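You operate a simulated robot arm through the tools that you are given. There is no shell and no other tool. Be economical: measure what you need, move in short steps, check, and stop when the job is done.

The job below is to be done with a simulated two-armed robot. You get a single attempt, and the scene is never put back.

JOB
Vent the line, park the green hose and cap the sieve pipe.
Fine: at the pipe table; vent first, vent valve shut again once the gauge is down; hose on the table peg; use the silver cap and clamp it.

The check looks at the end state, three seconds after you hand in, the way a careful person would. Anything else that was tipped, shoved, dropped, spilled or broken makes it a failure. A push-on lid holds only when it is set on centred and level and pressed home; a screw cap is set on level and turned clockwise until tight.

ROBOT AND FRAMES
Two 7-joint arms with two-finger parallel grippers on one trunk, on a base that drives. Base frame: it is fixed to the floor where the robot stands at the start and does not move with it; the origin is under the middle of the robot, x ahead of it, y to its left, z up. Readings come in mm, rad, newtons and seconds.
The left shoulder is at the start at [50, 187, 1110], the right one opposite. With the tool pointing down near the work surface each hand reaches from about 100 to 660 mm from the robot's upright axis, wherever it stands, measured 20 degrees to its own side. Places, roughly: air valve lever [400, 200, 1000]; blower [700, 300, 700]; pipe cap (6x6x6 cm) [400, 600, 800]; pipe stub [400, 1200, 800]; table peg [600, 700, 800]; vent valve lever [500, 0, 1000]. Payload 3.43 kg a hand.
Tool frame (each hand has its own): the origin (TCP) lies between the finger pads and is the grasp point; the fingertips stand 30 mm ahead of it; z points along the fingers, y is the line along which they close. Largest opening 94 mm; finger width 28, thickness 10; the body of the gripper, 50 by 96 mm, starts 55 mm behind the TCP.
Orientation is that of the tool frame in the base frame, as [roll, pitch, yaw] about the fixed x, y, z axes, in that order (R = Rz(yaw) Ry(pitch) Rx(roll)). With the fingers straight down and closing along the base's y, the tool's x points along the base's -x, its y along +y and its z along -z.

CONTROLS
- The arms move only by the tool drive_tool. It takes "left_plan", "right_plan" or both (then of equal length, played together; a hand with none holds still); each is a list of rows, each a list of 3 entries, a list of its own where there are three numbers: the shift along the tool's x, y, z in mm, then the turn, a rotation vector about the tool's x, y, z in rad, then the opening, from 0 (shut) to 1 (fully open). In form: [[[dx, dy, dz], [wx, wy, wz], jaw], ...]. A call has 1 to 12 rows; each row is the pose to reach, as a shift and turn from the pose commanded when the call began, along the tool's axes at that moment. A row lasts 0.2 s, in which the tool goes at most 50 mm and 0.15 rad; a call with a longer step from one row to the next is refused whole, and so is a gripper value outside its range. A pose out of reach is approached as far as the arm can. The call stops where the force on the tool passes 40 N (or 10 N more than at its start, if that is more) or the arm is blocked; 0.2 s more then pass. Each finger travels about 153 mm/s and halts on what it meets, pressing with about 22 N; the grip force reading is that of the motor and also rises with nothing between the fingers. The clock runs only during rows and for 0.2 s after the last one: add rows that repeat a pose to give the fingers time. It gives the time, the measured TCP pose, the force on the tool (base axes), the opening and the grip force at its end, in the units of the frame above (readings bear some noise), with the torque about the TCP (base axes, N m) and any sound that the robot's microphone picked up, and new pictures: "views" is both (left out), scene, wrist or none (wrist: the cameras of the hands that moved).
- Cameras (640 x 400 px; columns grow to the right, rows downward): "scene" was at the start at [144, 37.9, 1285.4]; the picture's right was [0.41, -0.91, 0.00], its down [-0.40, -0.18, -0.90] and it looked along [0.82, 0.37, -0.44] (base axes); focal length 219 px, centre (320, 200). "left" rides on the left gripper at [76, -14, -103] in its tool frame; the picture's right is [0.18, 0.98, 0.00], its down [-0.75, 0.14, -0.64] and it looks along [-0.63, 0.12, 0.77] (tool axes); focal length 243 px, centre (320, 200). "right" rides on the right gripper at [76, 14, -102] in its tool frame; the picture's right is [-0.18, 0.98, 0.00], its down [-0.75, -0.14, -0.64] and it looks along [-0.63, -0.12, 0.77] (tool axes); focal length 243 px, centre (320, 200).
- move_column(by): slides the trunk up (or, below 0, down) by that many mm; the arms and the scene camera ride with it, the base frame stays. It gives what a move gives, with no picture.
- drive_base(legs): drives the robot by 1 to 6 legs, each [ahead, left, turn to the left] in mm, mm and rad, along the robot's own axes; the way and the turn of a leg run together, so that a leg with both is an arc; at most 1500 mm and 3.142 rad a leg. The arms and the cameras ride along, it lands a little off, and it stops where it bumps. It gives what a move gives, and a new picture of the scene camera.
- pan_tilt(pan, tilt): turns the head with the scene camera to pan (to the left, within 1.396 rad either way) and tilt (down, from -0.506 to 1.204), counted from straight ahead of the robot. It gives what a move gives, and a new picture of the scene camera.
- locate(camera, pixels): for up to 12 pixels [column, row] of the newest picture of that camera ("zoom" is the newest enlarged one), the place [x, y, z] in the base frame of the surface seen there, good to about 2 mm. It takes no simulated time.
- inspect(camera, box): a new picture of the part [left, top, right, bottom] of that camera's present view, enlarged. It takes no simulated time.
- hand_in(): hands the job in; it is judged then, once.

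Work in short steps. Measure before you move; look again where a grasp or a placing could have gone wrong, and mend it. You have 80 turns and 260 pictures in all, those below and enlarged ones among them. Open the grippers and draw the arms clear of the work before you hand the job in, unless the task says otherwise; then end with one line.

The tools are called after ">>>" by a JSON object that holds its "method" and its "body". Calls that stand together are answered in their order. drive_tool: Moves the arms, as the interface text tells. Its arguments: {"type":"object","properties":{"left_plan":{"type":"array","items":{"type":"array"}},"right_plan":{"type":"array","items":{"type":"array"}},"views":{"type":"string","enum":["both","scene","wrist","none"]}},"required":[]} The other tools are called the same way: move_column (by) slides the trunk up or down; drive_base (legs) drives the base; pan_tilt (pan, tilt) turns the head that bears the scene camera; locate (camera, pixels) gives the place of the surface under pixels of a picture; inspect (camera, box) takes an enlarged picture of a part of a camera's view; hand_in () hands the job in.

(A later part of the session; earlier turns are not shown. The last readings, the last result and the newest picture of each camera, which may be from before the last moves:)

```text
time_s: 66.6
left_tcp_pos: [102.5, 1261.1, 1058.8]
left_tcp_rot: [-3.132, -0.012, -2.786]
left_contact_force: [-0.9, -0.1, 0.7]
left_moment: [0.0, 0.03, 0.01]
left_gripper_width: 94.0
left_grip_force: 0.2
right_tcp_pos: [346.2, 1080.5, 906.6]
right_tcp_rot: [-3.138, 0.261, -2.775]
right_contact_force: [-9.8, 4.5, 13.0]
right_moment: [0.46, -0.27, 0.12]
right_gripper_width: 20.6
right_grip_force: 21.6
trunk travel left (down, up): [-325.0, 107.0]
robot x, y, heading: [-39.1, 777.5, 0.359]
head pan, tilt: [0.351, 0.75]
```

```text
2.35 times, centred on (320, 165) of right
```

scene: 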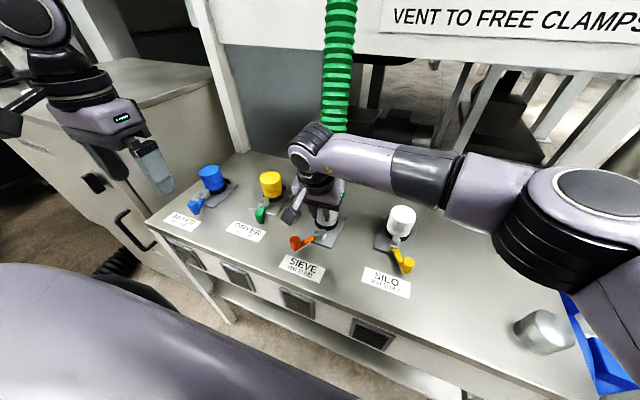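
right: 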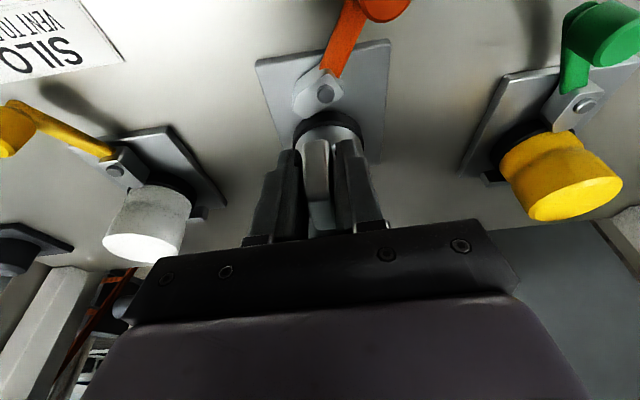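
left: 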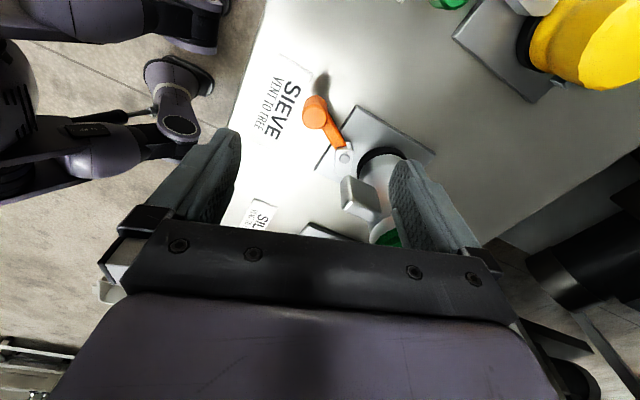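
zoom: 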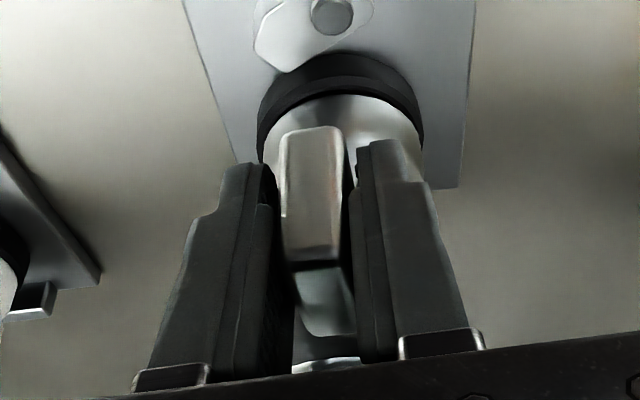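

Closing seems to wedge the fingertips against the cuff because the hand is too deep (radial ~48 instead of ~60). I reopen, pull back 15 mm outward, shift +t, and read the pose before closing.

>>> {"method": "drive_tool", "body": {"right_plan": [[[0, 0, 0], [0, 0, 0], 0.3], [[0, 0, 0], [0, 0, 0], 0.5], [[8, 3, -2], [0, 0, 0], 0.5], [[15, 6, -4], [0, 0, 0], 0.5], [[15, 6, -4], [0, 0, 0], 0.5]], "views": "none"}}

>>> {"method": "inspect", "body": {"camera": "right", "box": [240, 80, 400, 250]}}

>>> {"method": "locate", "body": {"camera": "zoom", "pixels": [[330, 130], [340, 170], [350, 230], [320, 180], [360, 180]]}}

```text
time_s: 68.0
left_tcp_pos: [104.6, 1259.6, 1059.0]
left_tcp_rot: [-3.132, -0.012, -2.788]
left_contact_force: [-0.5, -0.2, 0.6]
left_moment: [-0.01, -0.01, 0.0]
left_gripper_width: 94.0
left_grip_force: 0.0
right_tcp_pos: [334.2, 1077.2, 905.7]
right_tcp_rot: [-3.135, 0.258, -2.78]
right_contact_force: [-0.4, -0.9, -0.5]
right_moment: [0.02, 0.05, -0.03]
right_gripper_width: 46.9
right_grip_force: 0.1
trunk travel left (down, up): [-325.0, 107.0]
robot x, y, heading: [-38.6, 780.8, 0.36]
head pan, tilt: [0.351, 0.75]
stopped in row 5 (right hand): the arm was blocked; the commanded pose is now the measured one
```

```text
2.35 times, centred on (320, 165) of right
```

zoom: 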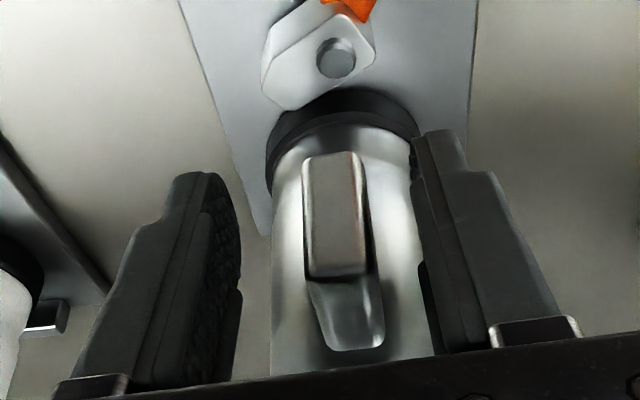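

```text
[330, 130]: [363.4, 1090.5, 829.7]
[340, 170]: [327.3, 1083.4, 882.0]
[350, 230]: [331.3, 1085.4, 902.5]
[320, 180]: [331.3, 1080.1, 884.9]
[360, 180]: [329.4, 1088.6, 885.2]
```

The arm is at a joint limit on this cross-body side. I lift the hand out, step the base 100 mm to the left, and approach again.

>>> {"method": "drive_tool", "body": {"right_plan": [[[-8, 0, -29], [0, 0, 0], 0.5], [[-16, 0, -58], [0, 0, 0], 0.5], [[-22, -10, -87], [0, 0, 0], 0.5], [[-15, -60, -87], [0, 0, 0], 0.5], [[-10, -105, -87], [0, 0, 0], 0.5]], "views": "none"}}

>>> {"method": "drive_base", "body": {"legs": [[0, 100, 0]]}}

```text
refused: row 4 steps farther than a row can; nothing moved
```

```text
time_s: 69.2
left_tcp_pos: [68.5, 1355.9, 1058.2]
left_tcp_rot: [-3.132, -0.015, -2.788]
left_contact_force: [-0.8, 0.5, -0.3]
left_moment: [-0.02, -0.01, 0.01]
left_gripper_width: 93.9
left_grip_force: 0.0
right_tcp_pos: [299.0, 1172.6, 903.9]
right_tcp_rot: [-3.136, 0.258, -2.778]
right_contact_force: [0.7, 0.2, 0.1]
right_moment: [0.0, 0.01, -0.01]
right_gripper_width: 46.8
right_grip_force: 0.1
trunk travel left (down, up): [-325.0, 107.0]
robot x, y, heading: [-72.0, 874.4, 0.361]
head pan, tilt: [0.351, 0.75]
```

scene: 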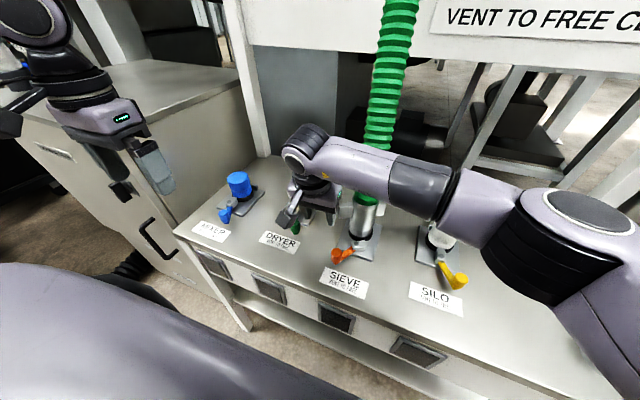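

The lift was refused for step size, but the base still moved; I must check whether the hand brushed the cuff or the dryer pipe.

>>> {"method": "inspect", "body": {"camera": "scene", "box": [260, 140, 420, 280]}}

>>> {"method": "inspect", "body": {"camera": "right", "box": [0, 0, 640, 400]}}

```text
2.86 times, centred on (340, 210) of scene
```

zoom: 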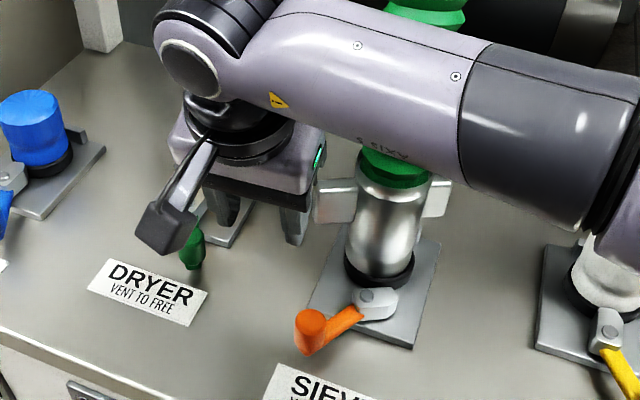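

```text
1.00 times, centred on (320, 200) of right (not enlarged: the box is as wide or as high as the picture)
```

zoom: 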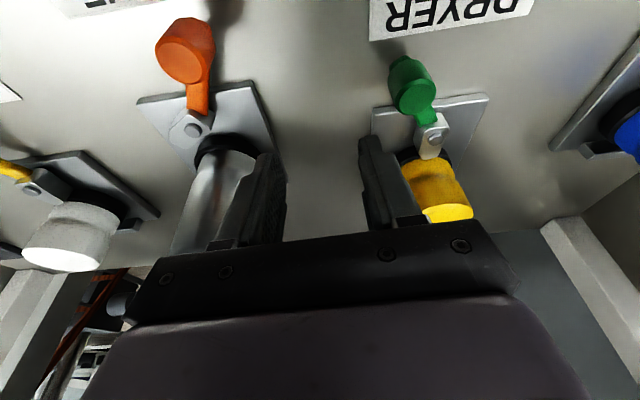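

The sweep only turned the loose cuff: it has two fins, now pointing left and right; nothing else moved. I lift straight up, go around in front of the hose to its right side, and turn the hand 90° to take the right-hand fin.

>>> {"method": "drive_tool", "body": {"right_plan": [[[-9, 0, -34], [0, 0, 0], 0.5], [[-17, 0, -68], [0, 0, 0], 0.5], [[-25, 0, -97], [0, 0, 0], 0.5], [[14, 0, -107], [0, 0, 0], 0.5], [[43, 0, -114], [0, 0, 0], 0.5], [[43, -38, -114], [-0.0357, 0, -0.1383], 0.5], [[43, -76, -114], [-0.0714, 0, -0.2766], 0.5], [[43, -114, -114], [-0.107, 0, -0.415], 0.5], [[43, -152, -114], [-0.143, 0, -0.553], 0.5], [[43, -190, -114], [-0.178, 0, -0.691], 0.5], [[43, -210, -114], [-0.214, 0, -0.83], 0.5], [[43, -215, -114], [-0.25, 0, -0.968], 0.5]]}}

```text
time_s: 71.8
left_tcp_pos: [68.4, 1355.0, 1058.4]
left_tcp_rot: [-3.132, -0.015, -2.788]
left_contact_force: [1.0, 0.4, 0.4]
left_moment: [0.0, 0.01, -0.01]
left_gripper_width: 94.0
left_grip_force: 0.1
right_tcp_pos: [307.5, 945.8, 1005.6]
right_tcp_rot: [-3.135, 0.25, -1.776]
right_contact_force: [-0.3, -0.2, -0.1]
right_moment: [-0.02, 0.0, -0.02]
right_gripper_width: 47.3
right_grip_force: 0.1
trunk travel left (down, up): [-325.0, 107.0]
robot x, y, heading: [-73.8, 874.1, 0.362]
head pan, tilt: [0.351, 0.75]
```

scene: 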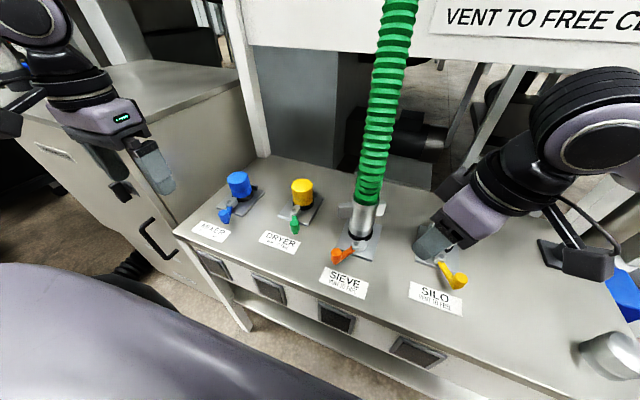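
right: 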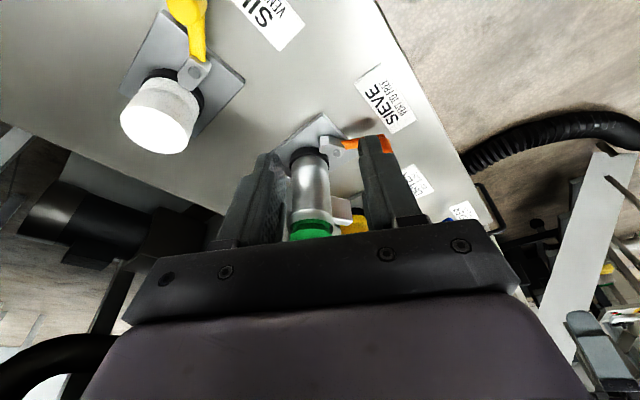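

Works smoothly. Now I zoom in on the cuff and measure both fins' present positions.

>>> {"method": "inspect", "body": {"camera": "scene", "box": [320, 180, 420, 280]}}

>>> {"method": "locate", "body": {"camera": "zoom", "pixels": [[165, 140], [180, 160], [205, 150], [395, 150], [380, 130], [365, 160], [240, 150], [290, 170], [330, 160], [290, 210], [345, 230], [235, 210]]}}

```text
4.00 times, centred on (370, 230) of scene
```

zoom: 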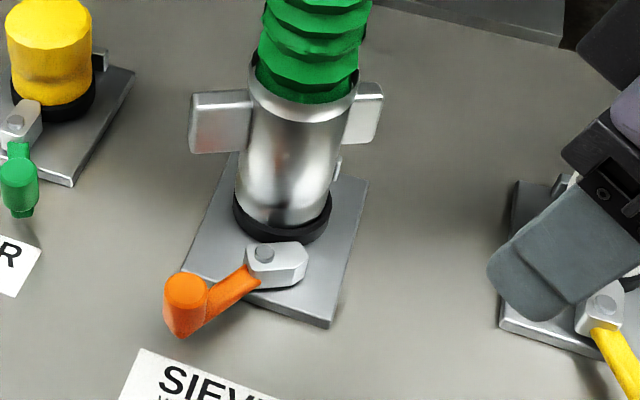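

```text
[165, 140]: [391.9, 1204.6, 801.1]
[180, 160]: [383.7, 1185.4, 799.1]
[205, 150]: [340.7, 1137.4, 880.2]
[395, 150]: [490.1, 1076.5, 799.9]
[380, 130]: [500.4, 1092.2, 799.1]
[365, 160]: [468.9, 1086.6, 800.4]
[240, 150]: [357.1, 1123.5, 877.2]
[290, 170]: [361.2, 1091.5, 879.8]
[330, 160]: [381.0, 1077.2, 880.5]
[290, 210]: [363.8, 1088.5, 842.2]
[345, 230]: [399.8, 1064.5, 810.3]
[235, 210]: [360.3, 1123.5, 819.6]
```

The fins now lie at front-left and back-right of the cuff (direction from axis (0.83,-0.56) for the right one). I continue turning the right hand so its back faces that way and move above the right fin.

>>> {"method": "drive_tool", "body": {"right_plan": [[[-18, -12.5, 5.3], [-0.0369, 0, -0.1428], 0.5], [[-36, -25, 10.5], [-0.0738, 0, -0.2856], 0.5], [[-54, -37.5, 15.8], [-0.111, 0, -0.428], 0.5], [[-72, -50, 21], [-0.148, 0, -0.571], 0.5], [[-90, -62.5, 26.4], [-0.185, 0, -0.714], 0.5], [[-108, -75, 31.6], [-0.221, 0, -0.857], 0.5], [[-126, -87.5, 37], [-0.258, 0, -1.0], 0.5], [[-144.5, -100, 42.2], [-0.295, 0, -1.142], 0.5]]}}

```text
time_s: 73.5
left_tcp_pos: [68.3, 1355.7, 1058.7]
left_tcp_rot: [-3.131, -0.015, -2.788]
left_contact_force: [0.0, 0.6, 0.5]
left_moment: [0.01, -0.02, 0.0]
left_gripper_width: 93.8
left_grip_force: 0.1
right_tcp_pos: [112.7, 922.3, 1064.7]
right_tcp_rot: [-3.141, 0.244, -0.656]
right_contact_force: [-0.1, 0.6, 0.8]
right_moment: [0.0, -0.03, -0.06]
right_gripper_width: 47.0
right_grip_force: 0.1
right hand out of reach, approached as far as the arm can: row 2, 3, 4, 5, 6, 7, 8
trunk travel left (down, up): [-325.0, 107.0]
robot x, y, heading: [-72.0, 873.8, 0.359]
head pan, tilt: [0.351, 0.75]
```

scene: 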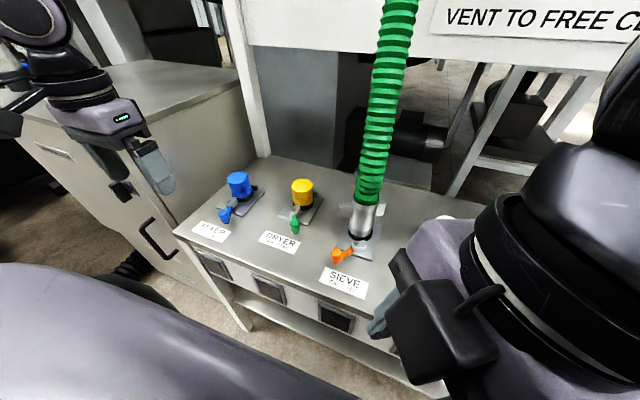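
right: 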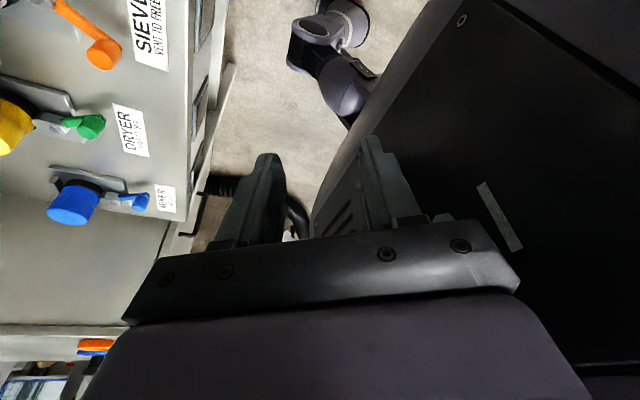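

That wrist angle is out of reach for the right arm. I bring the right hand back to its normal heading off to the right; then I'll nudge the left fin round to the front with the left hand.

>>> {"method": "drive_tool", "body": {"right_plan": [[[15, 3, -4], [0.0339, 0, 0.1358], 1], [[31, 6, -8], [0.0678, 0, 0.2716], 1], [[46, 9, -12], [0.1017, 0, 0.4074], 1], [[61, 12, -15], [0.1356, 0, 0.5432], 1], [[77, 16, -19], [0.1695, 0, 0.679], 1], [[92, 19, -23], [0.2034, 0, 0.8148], 1], [[107, 22, -27], [0.2373, 0, 0.9506], 1], [[122.8, 25, -30.7], [0.2712, 0, 1.0864], 1]], "views": "none"}}

>>> {"method": "drive_tool", "body": {"right_plan": [[[0, 0, 0], [0.0339, 0, 0.1358], 1], [[0, 0, 0], [0.0678, 0, 0.2716], 1], [[0, 0, 0], [0.1017, 0, 0.4074], 1], [[0, 0, 0], [0.1356, 0, 0.5432], 1], [[0, 0, 0], [0.1695, 0, 0.679], 1], [[0, 0, 0], [0.2034, 0, 0.8148], 1], [[0, 0, 0], [0.2373, 0, 0.9506], 1]], "views": "scene"}}

```text
time_s: 75.3
left_tcp_pos: [68.9, 1354.2, 1057.8]
left_tcp_rot: [-3.132, -0.012, -2.787]
left_contact_force: [0.8, -0.5, 0.1]
left_moment: [0.0, 0.01, -0.01]
left_gripper_width: 94.1
left_grip_force: 0.0
right_tcp_pos: [192.1, 835.0, 1051.5]
right_tcp_rot: [-3.14, 0.243, -1.781]
right_contact_force: [-0.2, 0.3, -0.2]
right_moment: [0.02, 0.02, 0.03]
right_gripper_width: 93.9
right_grip_force: 0.0
right hand out of reach, approached as far as the arm can: row 8
trunk travel left (down, up): [-325.0, 107.0]
robot x, y, heading: [-73.9, 870.6, 0.362]
head pan, tilt: [0.351, 0.75]
```

```text
time_s: 76.1
left_tcp_pos: [68.1, 1354.5, 1058.6]
left_tcp_rot: [-3.132, -0.014, -2.788]
left_contact_force: [-0.2, -0.1, 0.0]
left_moment: [0.01, 0.02, -0.03]
left_gripper_width: 93.9
left_grip_force: 0.1
right_tcp_pos: [196.5, 835.1, 1052.6]
right_tcp_rot: [-3.116, 0.238, -2.118]
right_contact_force: [6.1, -6.3, 0.8]
right_moment: [0.5, 0.57, 0.96]
right_gripper_width: 94.1
right_grip_force: 0.1
right hand out of reach, approached as far as the arm can: row 2, 3
trunk travel left (down, up): [-325.0, 107.0]
robot x, y, heading: [-73.0, 872.2, 0.357]
head pan, tilt: [0.351, 0.75]
stopped in row 3 (right hand): the force on the tool passed its limit (the readings are from after the stop); the commanded pose is now the measured one
```

scene: 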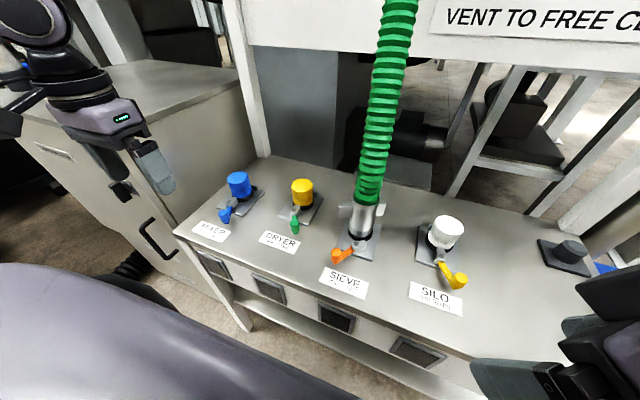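

The hand is cramped close to the robot body. I move it out over the table front and finish the turn there.

>>> {"method": "drive_tool", "body": {"right_plan": [[[-20, -35, 5], [0, 0, 0], 1], [[-40, -70, 10], [0, 0, 0], 1], [[-60, -105, 15], [0, 0, 0], 1], [[-80, -139, 19], [0, 0, 0], 1], [[-80, -139, 19], [0.034, 0, 0.136], 1], [[-80, -139, 19], [0.068, 0, 0.272], 1], [[-80, -139, 19], [0.102, 0, 0.408], 1], [[-80, -139, 19], [0.136, 0, 0.544], 1], [[-80, -139, 19], [0.155, 0, 0.62], 1]], "views": "none"}}

>>> {"method": "inspect", "body": {"camera": "scene", "box": [330, 180, 410, 270]}}

>>> {"method": "locate", "body": {"camera": "zoom", "pixels": [[135, 120], [170, 105], [190, 120], [150, 145], [365, 100], [350, 110]]}}

```text
time_s: 78.1
left_tcp_pos: [67.4, 1355.1, 1057.2]
left_tcp_rot: [-3.131, -0.016, -2.787]
left_contact_force: [-0.8, -0.7, -1.0]
left_moment: [0.02, -0.03, -0.02]
left_gripper_width: 93.8
left_grip_force: 0.0
right_tcp_pos: [359.1, 831.3, 1058.3]
right_tcp_rot: [-3.118, 0.254, -2.761]
right_contact_force: [0.7, 0.5, 0.3]
right_moment: [-0.03, 0.03, -0.01]
right_gripper_width: 93.8
right_grip_force: 0.1
trunk travel left (down, up): [-325.0, 107.0]
robot x, y, heading: [-72.4, 878.3, 0.357]
head pan, tilt: [0.351, 0.75]
```

```text
4.44 times, centred on (370, 225) of scene
```

zoom: 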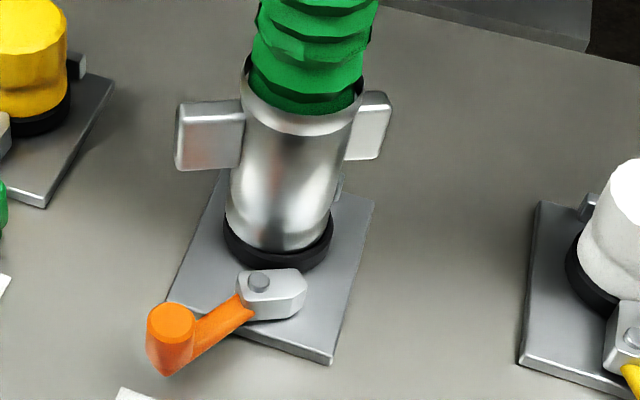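

```text
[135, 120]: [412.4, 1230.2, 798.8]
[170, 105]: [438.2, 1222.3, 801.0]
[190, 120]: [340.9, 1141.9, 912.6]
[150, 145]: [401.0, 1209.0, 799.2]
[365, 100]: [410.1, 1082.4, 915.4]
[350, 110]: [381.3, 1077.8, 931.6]
```

Right hand is parked at (359,831,1058). Now the left hand goes to the front-left fin (outer end ≈(341,1142,912)), oriented to straddle it.

>>> {"method": "drive_tool", "body": {"left_plan": [[[-20.8, -33.7, 7], [0, 0, 0.127], 0.6], [[-41.6, -67.4, 14], [0, 0, 0.254], 0.6], [[-62.4, -101, 21], [0, 0, 0.381], 0.6], [[-83.2, -134.7, 28], [0, 0, 0.508], 0.6], [[-104, -168.4, 35], [0, 0, 0.635], 0.6], [[-124.8, -202, 42], [0, 0, 0.762], 0.6], [[-145.6, -235.8, 50], [0, 0, 0.889], 0.6], [[-166.5, -269.5, 57], [0, 0, 1.016], 0.6]], "views": "wrist"}}

```text
time_s: 79.9
left_tcp_pos: [288.6, 1177.5, 1004.9]
left_tcp_rot: [-3.125, 0.004, 2.478]
left_contact_force: [-0.1, -0.1, -0.1]
left_moment: [0.04, -0.03, -0.03]
left_gripper_width: 56.4
left_grip_force: 0.1
left hand out of reach, approached as far as the arm can: row 8
right_tcp_pos: [358.1, 831.8, 1057.9]
right_tcp_rot: [-3.118, 0.253, -2.761]
right_contact_force: [-0.4, 0.2, -0.3]
right_moment: [-0.01, -0.02, 0.01]
right_gripper_width: 93.9
right_grip_force: 0.1
trunk travel left (down, up): [-325.0, 107.0]
robot x, y, heading: [-74.0, 875.6, 0.361]
head pan, tilt: [0.351, 0.75]
```

left: 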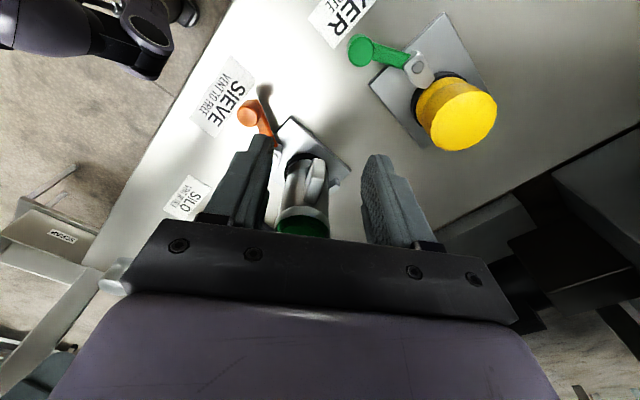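

This yaw is out of reach for the left arm near the pipe. Instead I turn the left hand back to its normal heading, close it, and use the fingertips to sweep the fin end from the left toward the front.

>>> {"method": "drive_tool", "body": {"left_plan": [[[0, 0, 0], [0, 0, -0.127], 0.3], [[0, 0, 0], [0, 0, -0.254], 0], [[0, 0, 0], [0, 0, -0.381], 0], [[0, 0, 0], [0, 0, -0.508], 0], [[0, 0, 0], [0, 0, -0.635], 0], [[0, 0, 0], [0, 0, -0.762], 0], [[0, 0, 0], [0, 0, -0.889], 0], [[0, 0, 0], [0, 0, -1.016], 0]], "views": "none"}}

>>> {"method": "drive_tool", "body": {"left_plan": [[[0, 0, 10], [0, -0.125, 0], 0], [[-8, 0, 40], [0, -0.25, 0], 0], [[-16, 0, 70], [0, -0.25, 0], 0], [[-24, 0, 99], [0, -0.25, 0], 0], [[-24, 0, 99], [0, -0.25, 0], 0]], "views": "both"}}

```text
time_s: 81.7
left_tcp_pos: [288.7, 1179.3, 1003.8]
left_tcp_rot: [-3.129, -0.011, -2.782]
left_contact_force: [0.4, 0.5, -0.3]
left_moment: [0.02, -0.02, 0.03]
left_gripper_width: 0.0
left_grip_force: 21.9
right_tcp_pos: [357.0, 832.6, 1058.0]
right_tcp_rot: [-3.121, 0.253, -2.759]
right_contact_force: [-0.7, -0.1, 0.5]
right_moment: [0.0, 0.01, 0.01]
right_gripper_width: 94.1
right_grip_force: 0.0
trunk travel left (down, up): [-325.0, 107.0]
robot x, y, heading: [-76.2, 880.0, 0.362]
head pan, tilt: [0.351, 0.75]
```

```text
time_s: 82.9
left_tcp_pos: [303.5, 1191.7, 908.5]
left_tcp_rot: [-3.129, 0.238, -2.783]
left_contact_force: [0.5, 1.2, 0.1]
left_moment: [-0.01, -0.02, 0.02]
left_gripper_width: 0.1
left_grip_force: 21.6
left hand out of reach, approached as far as the arm can: row 4, 5
right_tcp_pos: [357.9, 832.5, 1058.1]
right_tcp_rot: [-3.119, 0.253, -2.76]
right_contact_force: [-0.7, 1.2, -0.6]
right_moment: [-0.03, -0.01, 0.02]
right_gripper_width: 94.0
right_grip_force: 0.0
trunk travel left (down, up): [-325.0, 107.0]
robot x, y, heading: [-73.9, 876.2, 0.363]
head pan, tilt: [0.351, 0.75]
```

scene: 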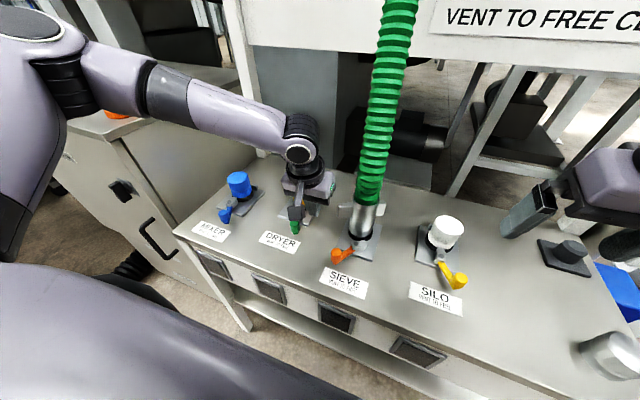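
left: 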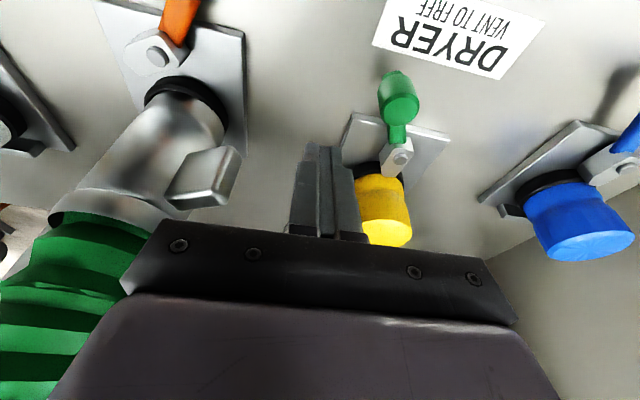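

Fingers are at t≈1004, n≈710, z 908, left of the fin (fin seen at (205,180)). I sweep 88 mm to the right to turn the fin toward the front.

>>> {"method": "drive_tool", "body": {"left_plan": [[[0, -20, 0], [0, 0, 0], 0], [[0, -40, 0], [0, 0, 0], 0], [[0, -55, 0], [0, 0, 0], 0], [[0, -66, 0], [0, 0, 0], 0], [[0, -77, 0], [0, 0, 0], 0], [[0, -88, 0], [0, 0, 0], 0]], "views": "wrist"}}

```text
time_s: 84.3
left_tcp_pos: [287.3, 1164.1, 932.2]
left_tcp_rot: [-3.132, 0.235, -2.783]
left_contact_force: [-0.2, 0.3, -0.2]
left_moment: [-0.03, -0.03, 0.01]
left_gripper_width: 0.0
left_grip_force: 21.9
left hand out of reach, approached as far as the arm can: row 1, 2, 3, 4, 5, 6
right_tcp_pos: [358.7, 831.7, 1057.2]
right_tcp_rot: [-3.118, 0.252, -2.759]
right_contact_force: [0.4, 0.1, -0.5]
right_moment: [0.02, 0.01, 0.01]
right_gripper_width: 94.1
right_grip_force: 0.0
trunk travel left (down, up): [-325.0, 107.0]
robot x, y, heading: [-71.5, 876.0, 0.362]
head pan, tilt: [0.351, 0.75]
```

left: 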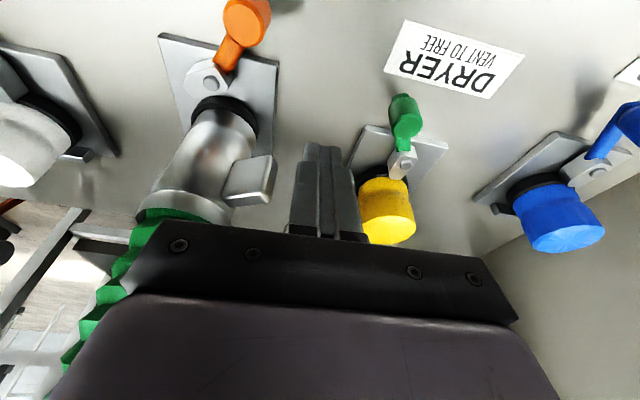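

The left arm again runs out of range on its inner side. I lift it a little and step the base 110 mm right so the pipe is straight ahead of the left shoulder.

>>> {"method": "drive_tool", "body": {"left_plan": [[[0, 0, -25], [0, 0, 0], 0], [[0, 10, -50], [0, 0, 0], 0]], "views": "none"}}

>>> {"method": "drive_base", "body": {"legs": [[0, -110, 0]]}}

```text
time_s: 84.9
left_tcp_pos: [270.2, 1169.7, 979.8]
left_tcp_rot: [-3.133, 0.235, -2.786]
left_contact_force: [-0.3, -0.5, -1.0]
left_moment: [-0.01, -0.01, 0.0]
left_gripper_width: 0.2
left_grip_force: 22.7
right_tcp_pos: [357.5, 831.5, 1059.0]
right_tcp_rot: [-3.119, 0.252, -2.76]
right_contact_force: [0.6, -0.5, 0.6]
right_moment: [-0.02, 0.0, -0.02]
right_gripper_width: 94.1
right_grip_force: 0.0
trunk travel left (down, up): [-325.0, 107.0]
robot x, y, heading: [-72.5, 876.9, 0.365]
head pan, tilt: [0.351, 0.75]
```

```text
time_s: 86.2
left_tcp_pos: [283.5, 1086.5, 984.6]
left_tcp_rot: [-3.11, 0.255, -2.778]
left_contact_force: [0.0, 0.4, 0.2]
left_moment: [-0.03, 0.01, 0.0]
left_gripper_width: 0.0
left_grip_force: 22.0
right_tcp_pos: [358.1, 764.4, 1062.9]
right_tcp_rot: [-3.097, 0.254, -2.699]
right_contact_force: [0.6, 0.8, -0.2]
right_moment: [0.01, 0.05, 0.0]
right_gripper_width: 94.2
right_grip_force: 0.0
trunk travel left (down, up): [-325.0, 107.0]
robot x, y, heading: [-42.9, 780.8, 0.361]
head pan, tilt: [0.351, 0.75]
stopped in leg 1: the robot was blocked; the commanded pose is now the measured one
```

scene: 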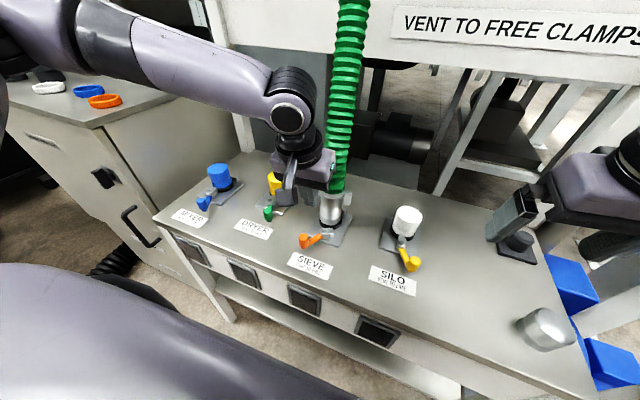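

The base stopped at t≈745 (right elbow side against the machine), force now zero. The left arm should have room now: I move left of the fin, forward and down.

>>> {"method": "drive_tool", "body": {"left_plan": [[[0, 36, 0], [0, 0, 0], 0], [[0, 75, 0], [0, 0, 0], 0], [[-20, 75, 30], [0, 0, 0], 0], [[-39, 75, 60], [0, 0, 0], 0], [[-39, 75, 90], [0, 0, 0], 0], [[-39, 75, 90], [0, 0, 0], 0]], "views": "wrist"}}

```text
time_s: 87.6
left_tcp_pos: [314.3, 1175.0, 902.7]
left_tcp_rot: [-3.109, 0.256, -2.774]
left_contact_force: [0.4, 0.1, -0.2]
left_moment: [0.03, -0.02, -0.01]
left_gripper_width: 0.1
left_grip_force: 21.8
right_tcp_pos: [359.1, 762.5, 1061.8]
right_tcp_rot: [-3.097, 0.251, -2.701]
right_contact_force: [0.1, -0.4, 0.5]
right_moment: [0.01, 0.0, 0.02]
right_gripper_width: 94.0
right_grip_force: 0.1
trunk travel left (down, up): [-325.0, 107.0]
robot x, y, heading: [-43.4, 780.8, 0.365]
head pan, tilt: [0.351, 0.75]
```

left: 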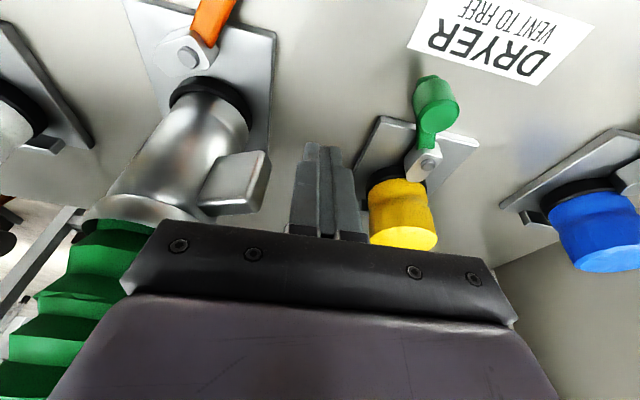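

In position exactly (n 714, t 985, z 903). Sweep right 70 mm.

>>> {"method": "drive_tool", "body": {"left_plan": [[[0, -12, 0], [0, 0, 0], 0], [[0, -24, 0], [0, 0, 0], 0], [[0, -36, 0], [0, 0, 0], 0], [[0, -48, 0], [0, 0, 0], 0], [[0, -59, 0], [0, 0, 0], 0], [[0, -70, 0], [0, 0, 0], 0]], "views": "wrist"}}

```text
time_s: 88.5
left_tcp_pos: [325.1, 1145.2, 905.9]
left_tcp_rot: [-3.131, 0.251, -2.765]
left_contact_force: [-5.5, 4.8, 3.8]
left_moment: [0.01, 0.01, 0.11]
left_gripper_width: 0.0
left_grip_force: 21.7
right_tcp_pos: [357.8, 763.9, 1063.4]
right_tcp_rot: [-3.1, 0.261, -2.699]
right_contact_force: [0.1, -0.4, -0.4]
right_moment: [0.03, 0.03, -0.02]
right_gripper_width: 94.1
right_grip_force: 0.1
trunk travel left (down, up): [-325.0, 107.0]
robot x, y, heading: [-44.2, 779.0, 0.364]
head pan, tilt: [0.351, 0.75]
stopped in row 4 (left hand): the force on the tool passed its limit (the readings are from after the stop); the commanded pose is now the measured one
```

left: 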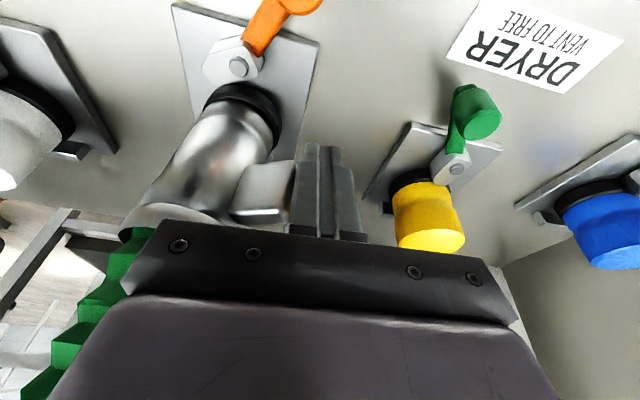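

The fingers met the fin's end face. With the base here, the left hand may reach the fin's own angle: I lift, turn the hand to straddle the fin (x along the fin) and hover above it.

>>> {"method": "drive_tool", "body": {"left_plan": [[[-5, 15, -22], [0, 0, 0], 0], [[-14, 15, -60], [0, 0, 0], 0.3], [[-25, 10, -85], [0.0371, 0, 0.1439], 0.5], [[-30, 0, -85], [0.0742, 0, 0.2878], 0.5], [[-35.5, -8, -83.5], [0.111, 0, 0.4317], 0.5], [[-35.5, -8, -83.5], [0.148, 0, 0.5756], 0.5], [[-35.5, -8, -83.5], [0.186, 0, 0.7195], 0.5], [[-35.5, -8, -83.5], [0.223, 0, 0.8634], 0.5], [[-35.5, -8, -83.5], [0.26, 0, 1.007], 0.5], [[-35.5, -8, -83.5], [0.26, 0, 1.007], 0.5]], "views": "wrist"}}

>>> {"method": "inspect", "body": {"camera": "left", "box": [200, 80, 440, 260]}}

```text
time_s: 90.7
left_tcp_pos: [340.1, 1142.3, 995.9]
left_tcp_rot: [-3.134, 0.266, 2.475]
left_contact_force: [-0.8, -0.1, -0.6]
left_moment: [-0.03, 0.01, 0.01]
left_gripper_width: 47.3
left_grip_force: 0.0
right_tcp_pos: [357.4, 763.7, 1061.6]
right_tcp_rot: [-3.095, 0.252, -2.7]
right_contact_force: [0.5, -1.0, -0.7]
right_moment: [0.0, -0.01, -0.03]
right_gripper_width: 94.1
right_grip_force: 0.0
trunk travel left (down, up): [-325.0, 107.0]
robot x, y, heading: [-47.4, 783.4, 0.364]
head pan, tilt: [0.351, 0.75]
```

left: 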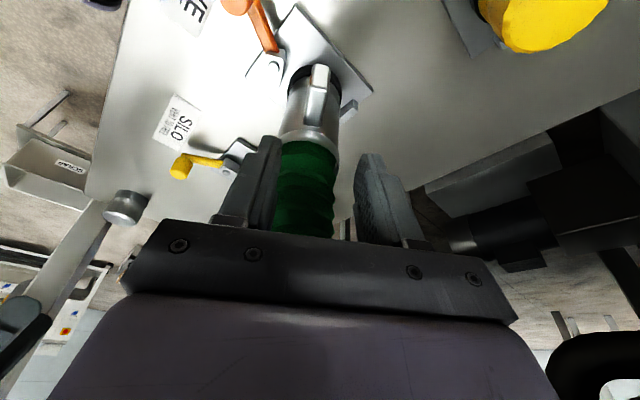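

```text
2.22 times, centred on (320, 170) of left
```

zoom: 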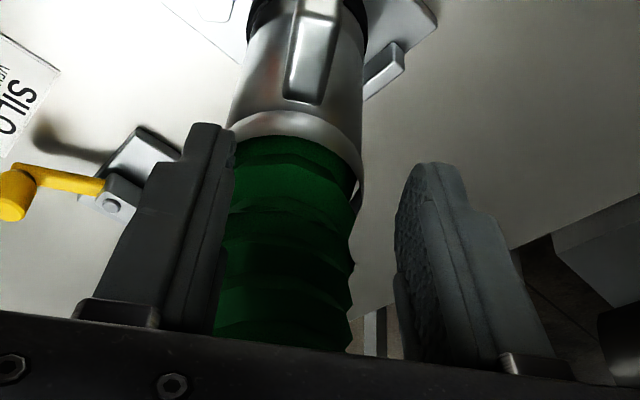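

>>> {"method": "locate", "body": {"camera": "left", "pixels": [[320, 70], [319, 80], [318, 100], [313, 85], [326, 85]]}}

```text
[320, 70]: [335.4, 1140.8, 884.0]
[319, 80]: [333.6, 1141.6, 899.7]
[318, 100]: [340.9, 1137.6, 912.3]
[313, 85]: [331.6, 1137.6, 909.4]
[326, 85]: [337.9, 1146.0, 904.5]
```

Fin is centred under the jaws (within 4 mm). I descend around it and narrow the jaws to a loose hold.

>>> {"method": "drive_tool", "body": {"left_plan": [[[8, 2, 30], [0, 0, 0], 0.5], [[16, 3, 60], [0, 0, 0], 0.5], [[24.5, 3, 89.7], [0, 0, 0], 0.5], [[24.5, 3, 89.7], [0, 0, 0], 0.3], [[24.5, 3, 89.7], [0, 0, 0], 0.3]], "views": "wrist"}}

```text
time_s: 91.9
left_tcp_pos: [342.7, 1143.4, 902.4]
left_tcp_rot: [-3.134, 0.263, 2.477]
left_contact_force: [-0.2, -1.3, 0.8]
left_moment: [0.0, 0.03, 0.01]
left_gripper_width: 28.3
left_grip_force: 0.5
right_tcp_pos: [357.5, 762.5, 1062.5]
right_tcp_rot: [-3.097, 0.252, -2.698]
right_contact_force: [-0.5, -1.1, -0.6]
right_moment: [0.04, 0.02, 0.01]
right_gripper_width: 93.9
right_grip_force: 0.0
trunk travel left (down, up): [-325.0, 107.0]
robot x, y, heading: [-42.6, 781.5, 0.367]
head pan, tilt: [0.351, 0.75]
```

left: 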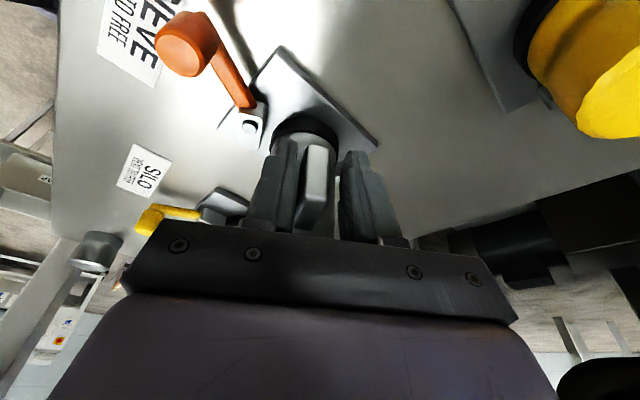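

The fin is loosely held. I swing it 60° about the pipe axis toward the front.

>>> {"method": "drive_tool", "body": {"left_plan": [[[-0.5, -7.7, 0.1], [-0.0345, 0, -0.1264], 0.3], [[-1.9, -15.3, 0.5], [-0.069, 0, -0.253], 0.3], [[-4.3, -22.6, 1.2], [-0.103, 0, -0.379], 0.3], [[-7.6, -29.5, 2.1], [-0.138, 0, -0.506], 0.3], [[-11.8, -35.9, 3.2], [-0.172, 0, -0.632], 0.3], [[-16.7, -41.7, 4.5], [-0.207, 0, -0.758], 0.3], [[-22.3, -46.8, 6.1], [-0.241, 0, -0.885], 0.3], [[-28.6, -51.1, 7.8], [-0.276, 0, -1.011], 0.3]]}}

```text
time_s: 93.7
left_tcp_pos: [309.6, 1107.6, 916.4]
left_tcp_rot: [-3.135, 0.263, -2.757]
left_contact_force: [-0.9, -0.2, -0.5]
left_moment: [-0.03, -0.01, 0.01]
left_gripper_width: 28.2
left_grip_force: 0.0
left hand out of reach, approached as far as the arm can: row 5, 6, 7, 8
right_tcp_pos: [358.4, 763.4, 1062.0]
right_tcp_rot: [-3.098, 0.252, -2.701]
right_contact_force: [0.6, -0.4, -0.1]
right_moment: [0.0, 0.03, -0.03]
right_gripper_width: 93.9
right_grip_force: 0.0
trunk travel left (down, up): [-325.0, 107.0]
robot x, y, heading: [-45.2, 782.1, 0.362]
head pan, tilt: [0.351, 0.75]
```

scene: 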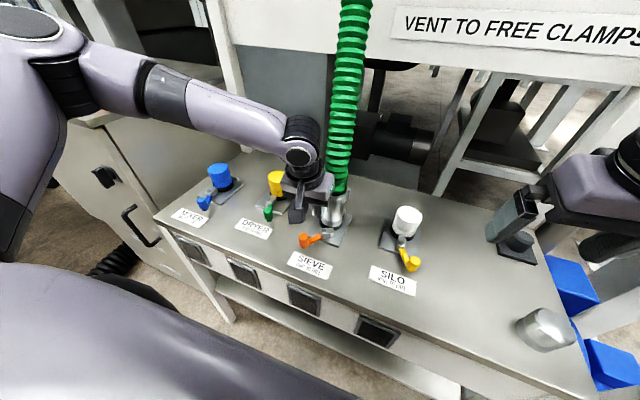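
left: 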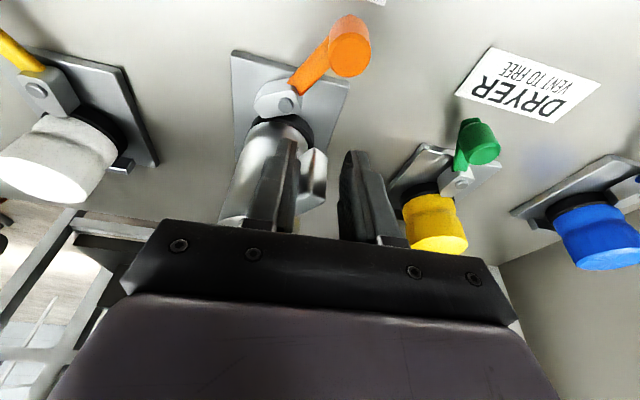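

The fin now points roughly to the front. I must save turns: in one go I withdraw the left hand, step the base 97 mm left, lower the trunk 100 mm (keeps wrists away from their limits) and re-image the cuff.

>>> {"method": "drive_tool", "body": {"left_plan": [[[0, 0, 0], [0, 0, 0], 0.6], [[-10, 0, -39], [0, 0, 0], 0.6], [[-21, 0, -77], [0, 0, 0], 0.6], [[-31, 0, -116], [0, 0, 0], 0.6], [[-39, 10, -145], [0, 0, 0], 0.6], [[-39, 50, -145], [0, 0, 0], 0.6], [[-30, 90, -148], [0, 0, 0], 0.6], [[0, 125, -155], [0, 0, 0], 0.6]], "views": "none"}}

>>> {"method": "drive_base", "body": {"legs": [[0, 97, 0]]}}

>>> {"method": "move_column", "body": {"by": -100}}

>>> {"method": "pan_tilt", "body": {"pan": 0.15, "tilt": 0.7}}

>>> {"method": "inspect", "body": {"camera": "scene", "box": [210, 100, 370, 240]}}

```text
time_s: 95.5
left_tcp_pos: [224.5, 1208.0, 1064.7]
left_tcp_rot: [-3.139, 0.26, -2.76]
left_contact_force: [-0.9, -0.2, -0.2]
left_moment: [0.01, 0.01, -0.01]
left_gripper_width: 56.6
left_grip_force: 0.1
right_tcp_pos: [359.2, 763.6, 1061.7]
right_tcp_rot: [-3.097, 0.254, -2.701]
right_contact_force: [1.0, -0.8, 0.2]
right_moment: [-0.01, 0.02, 0.04]
right_gripper_width: 93.8
right_grip_force: 0.1
trunk travel left (down, up): [-325.0, 107.0]
robot x, y, heading: [-45.1, 781.0, 0.367]
head pan, tilt: [0.351, 0.75]
```

```text
time_s: 96.7
left_tcp_pos: [209.8, 1290.0, 1062.1]
left_tcp_rot: [3.123, 0.241, -2.763]
left_contact_force: [-0.6, 0.5, 0.6]
left_moment: [-0.01, -0.01, 0.01]
left_gripper_width: 56.2
left_grip_force: 0.0
right_tcp_pos: [343.6, 845.5, 1050.9]
right_tcp_rot: [-3.119, 0.234, -2.706]
right_contact_force: [-0.2, -1.5, 0.6]
right_moment: [-0.04, 0.0, -0.01]
right_gripper_width: 94.3
right_grip_force: 0.0
trunk travel left (down, up): [-325.0, 107.0]
robot x, y, heading: [-77.6, 870.7, 0.366]
head pan, tilt: [0.351, 0.75]
```

scene: 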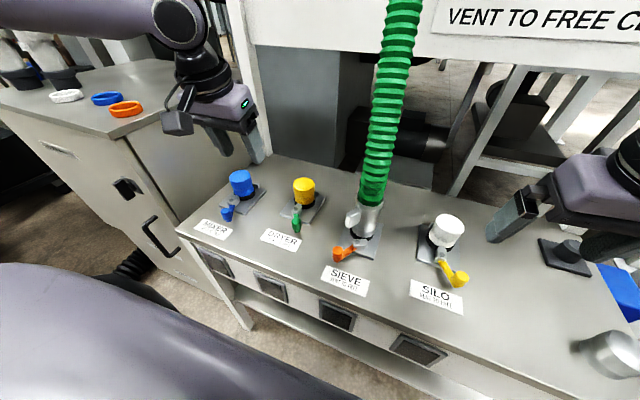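

```text
time_s: 98.0
left_tcp_pos: [210.4, 1290.3, 962.0]
left_tcp_rot: [3.122, 0.241, -2.765]
left_contact_force: [-0.7, 0.7, -0.3]
left_moment: [0.01, 0.02, -0.03]
left_gripper_width: 56.3
left_grip_force: 0.0
right_tcp_pos: [344.2, 844.9, 951.4]
right_tcp_rot: [-3.12, 0.233, -2.707]
right_contact_force: [-0.2, 0.1, -0.3]
right_moment: [0.03, -0.02, 0.0]
right_gripper_width: 93.9
right_grip_force: 0.1
trunk travel left (down, up): [-225.0, 207.0]
robot x, y, heading: [-81.6, 872.8, 0.366]
head pan, tilt: [0.351, 0.75]
```

```text
time_s: 98.7
left_tcp_pos: [210.9, 1290.6, 962.0]
left_tcp_rot: [3.123, 0.242, -2.764]
left_contact_force: [0.2, 0.3, -0.1]
left_moment: [-0.01, 0.01, -0.01]
left_gripper_width: 56.5
left_grip_force: 0.0
right_tcp_pos: [343.9, 843.5, 950.7]
right_tcp_rot: [-3.121, 0.234, -2.706]
right_contact_force: [0.1, 0.9, -0.2]
right_moment: [0.02, -0.03, -0.05]
right_gripper_width: 93.8
right_grip_force: 0.2
trunk travel left (down, up): [-225.0, 207.0]
robot x, y, heading: [-80.1, 874.0, 0.374]
head pan, tilt: [0.15, 0.7]
```

scene: 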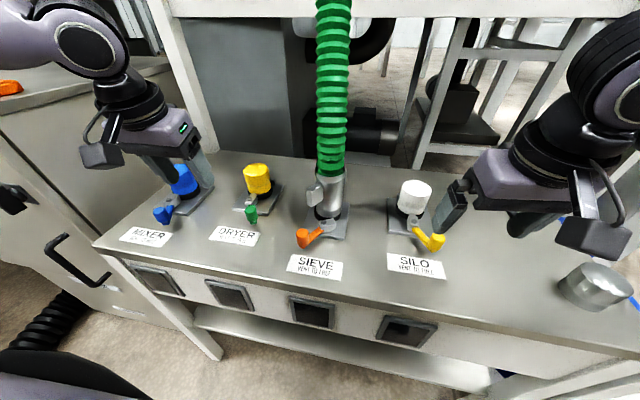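

```text
2.86 times, centred on (290, 170) of scene
```

zoom: 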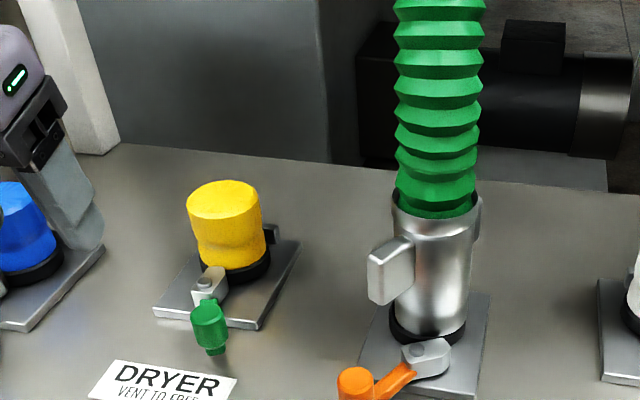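

The fin points front-left. I measure it and at the same time bring the right hand to a standoff in front of it, turned partly to match.

>>> {"method": "locate", "body": {"camera": "zoom", "pixels": [[372, 280], [390, 280], [385, 255], [408, 250], [395, 240], [435, 250], [465, 250], [430, 310], [400, 310], [465, 310]]}}

>>> {"method": "drive_tool", "body": {"right_plan": [[[-5, 38, -12], [0.013, 0, 0.056], 0.6], [[-15, 77, -24], [0.027, 0, 0.113], 0.6], [[-27, 115, -35], [0.04, 0, 0.17], 0.6], [[-39, 154, -35], [0.054, 0, 0.226], 0.6], [[-51, 192, -35], [0.067, 0, 0.283], 0.6], [[-63, 230.7, -35.3], [0.081, 0, 0.34], 0.6]], "views": "wrist"}}

```text
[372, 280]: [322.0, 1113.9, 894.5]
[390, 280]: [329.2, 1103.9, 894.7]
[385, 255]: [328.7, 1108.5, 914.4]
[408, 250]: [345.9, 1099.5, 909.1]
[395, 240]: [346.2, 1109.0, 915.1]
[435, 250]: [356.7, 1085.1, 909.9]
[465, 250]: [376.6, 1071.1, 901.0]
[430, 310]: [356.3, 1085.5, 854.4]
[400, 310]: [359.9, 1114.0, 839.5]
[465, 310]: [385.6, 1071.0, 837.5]
```

```text
time_s: 100.1
left_tcp_pos: [209.9, 1289.4, 962.1]
left_tcp_rot: [3.122, 0.241, -2.763]
left_contact_force: [-0.3, 0.2, 0.0]
left_moment: [0.02, 0.04, -0.04]
left_gripper_width: 56.7
left_grip_force: 0.1
right_tcp_pos: [294.6, 1077.1, 994.6]
right_tcp_rot: [-3.122, 0.244, -3.058]
right_contact_force: [0.3, -0.5, -0.3]
right_moment: [0.02, -0.01, -0.01]
right_gripper_width: 56.5
right_grip_force: 0.1
trunk travel left (down, up): [-225.0, 207.0]
robot x, y, heading: [-80.4, 868.4, 0.366]
head pan, tilt: [0.15, 0.7]
```

right: 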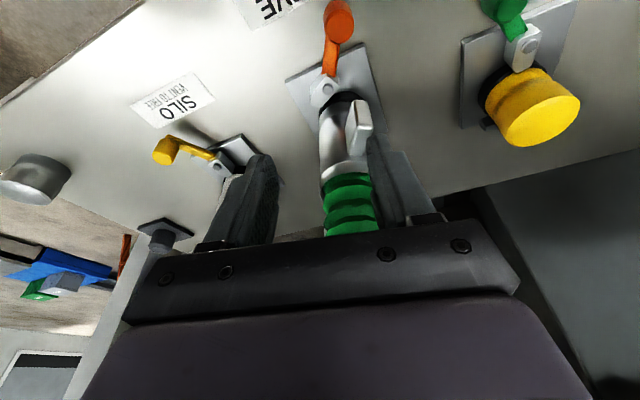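

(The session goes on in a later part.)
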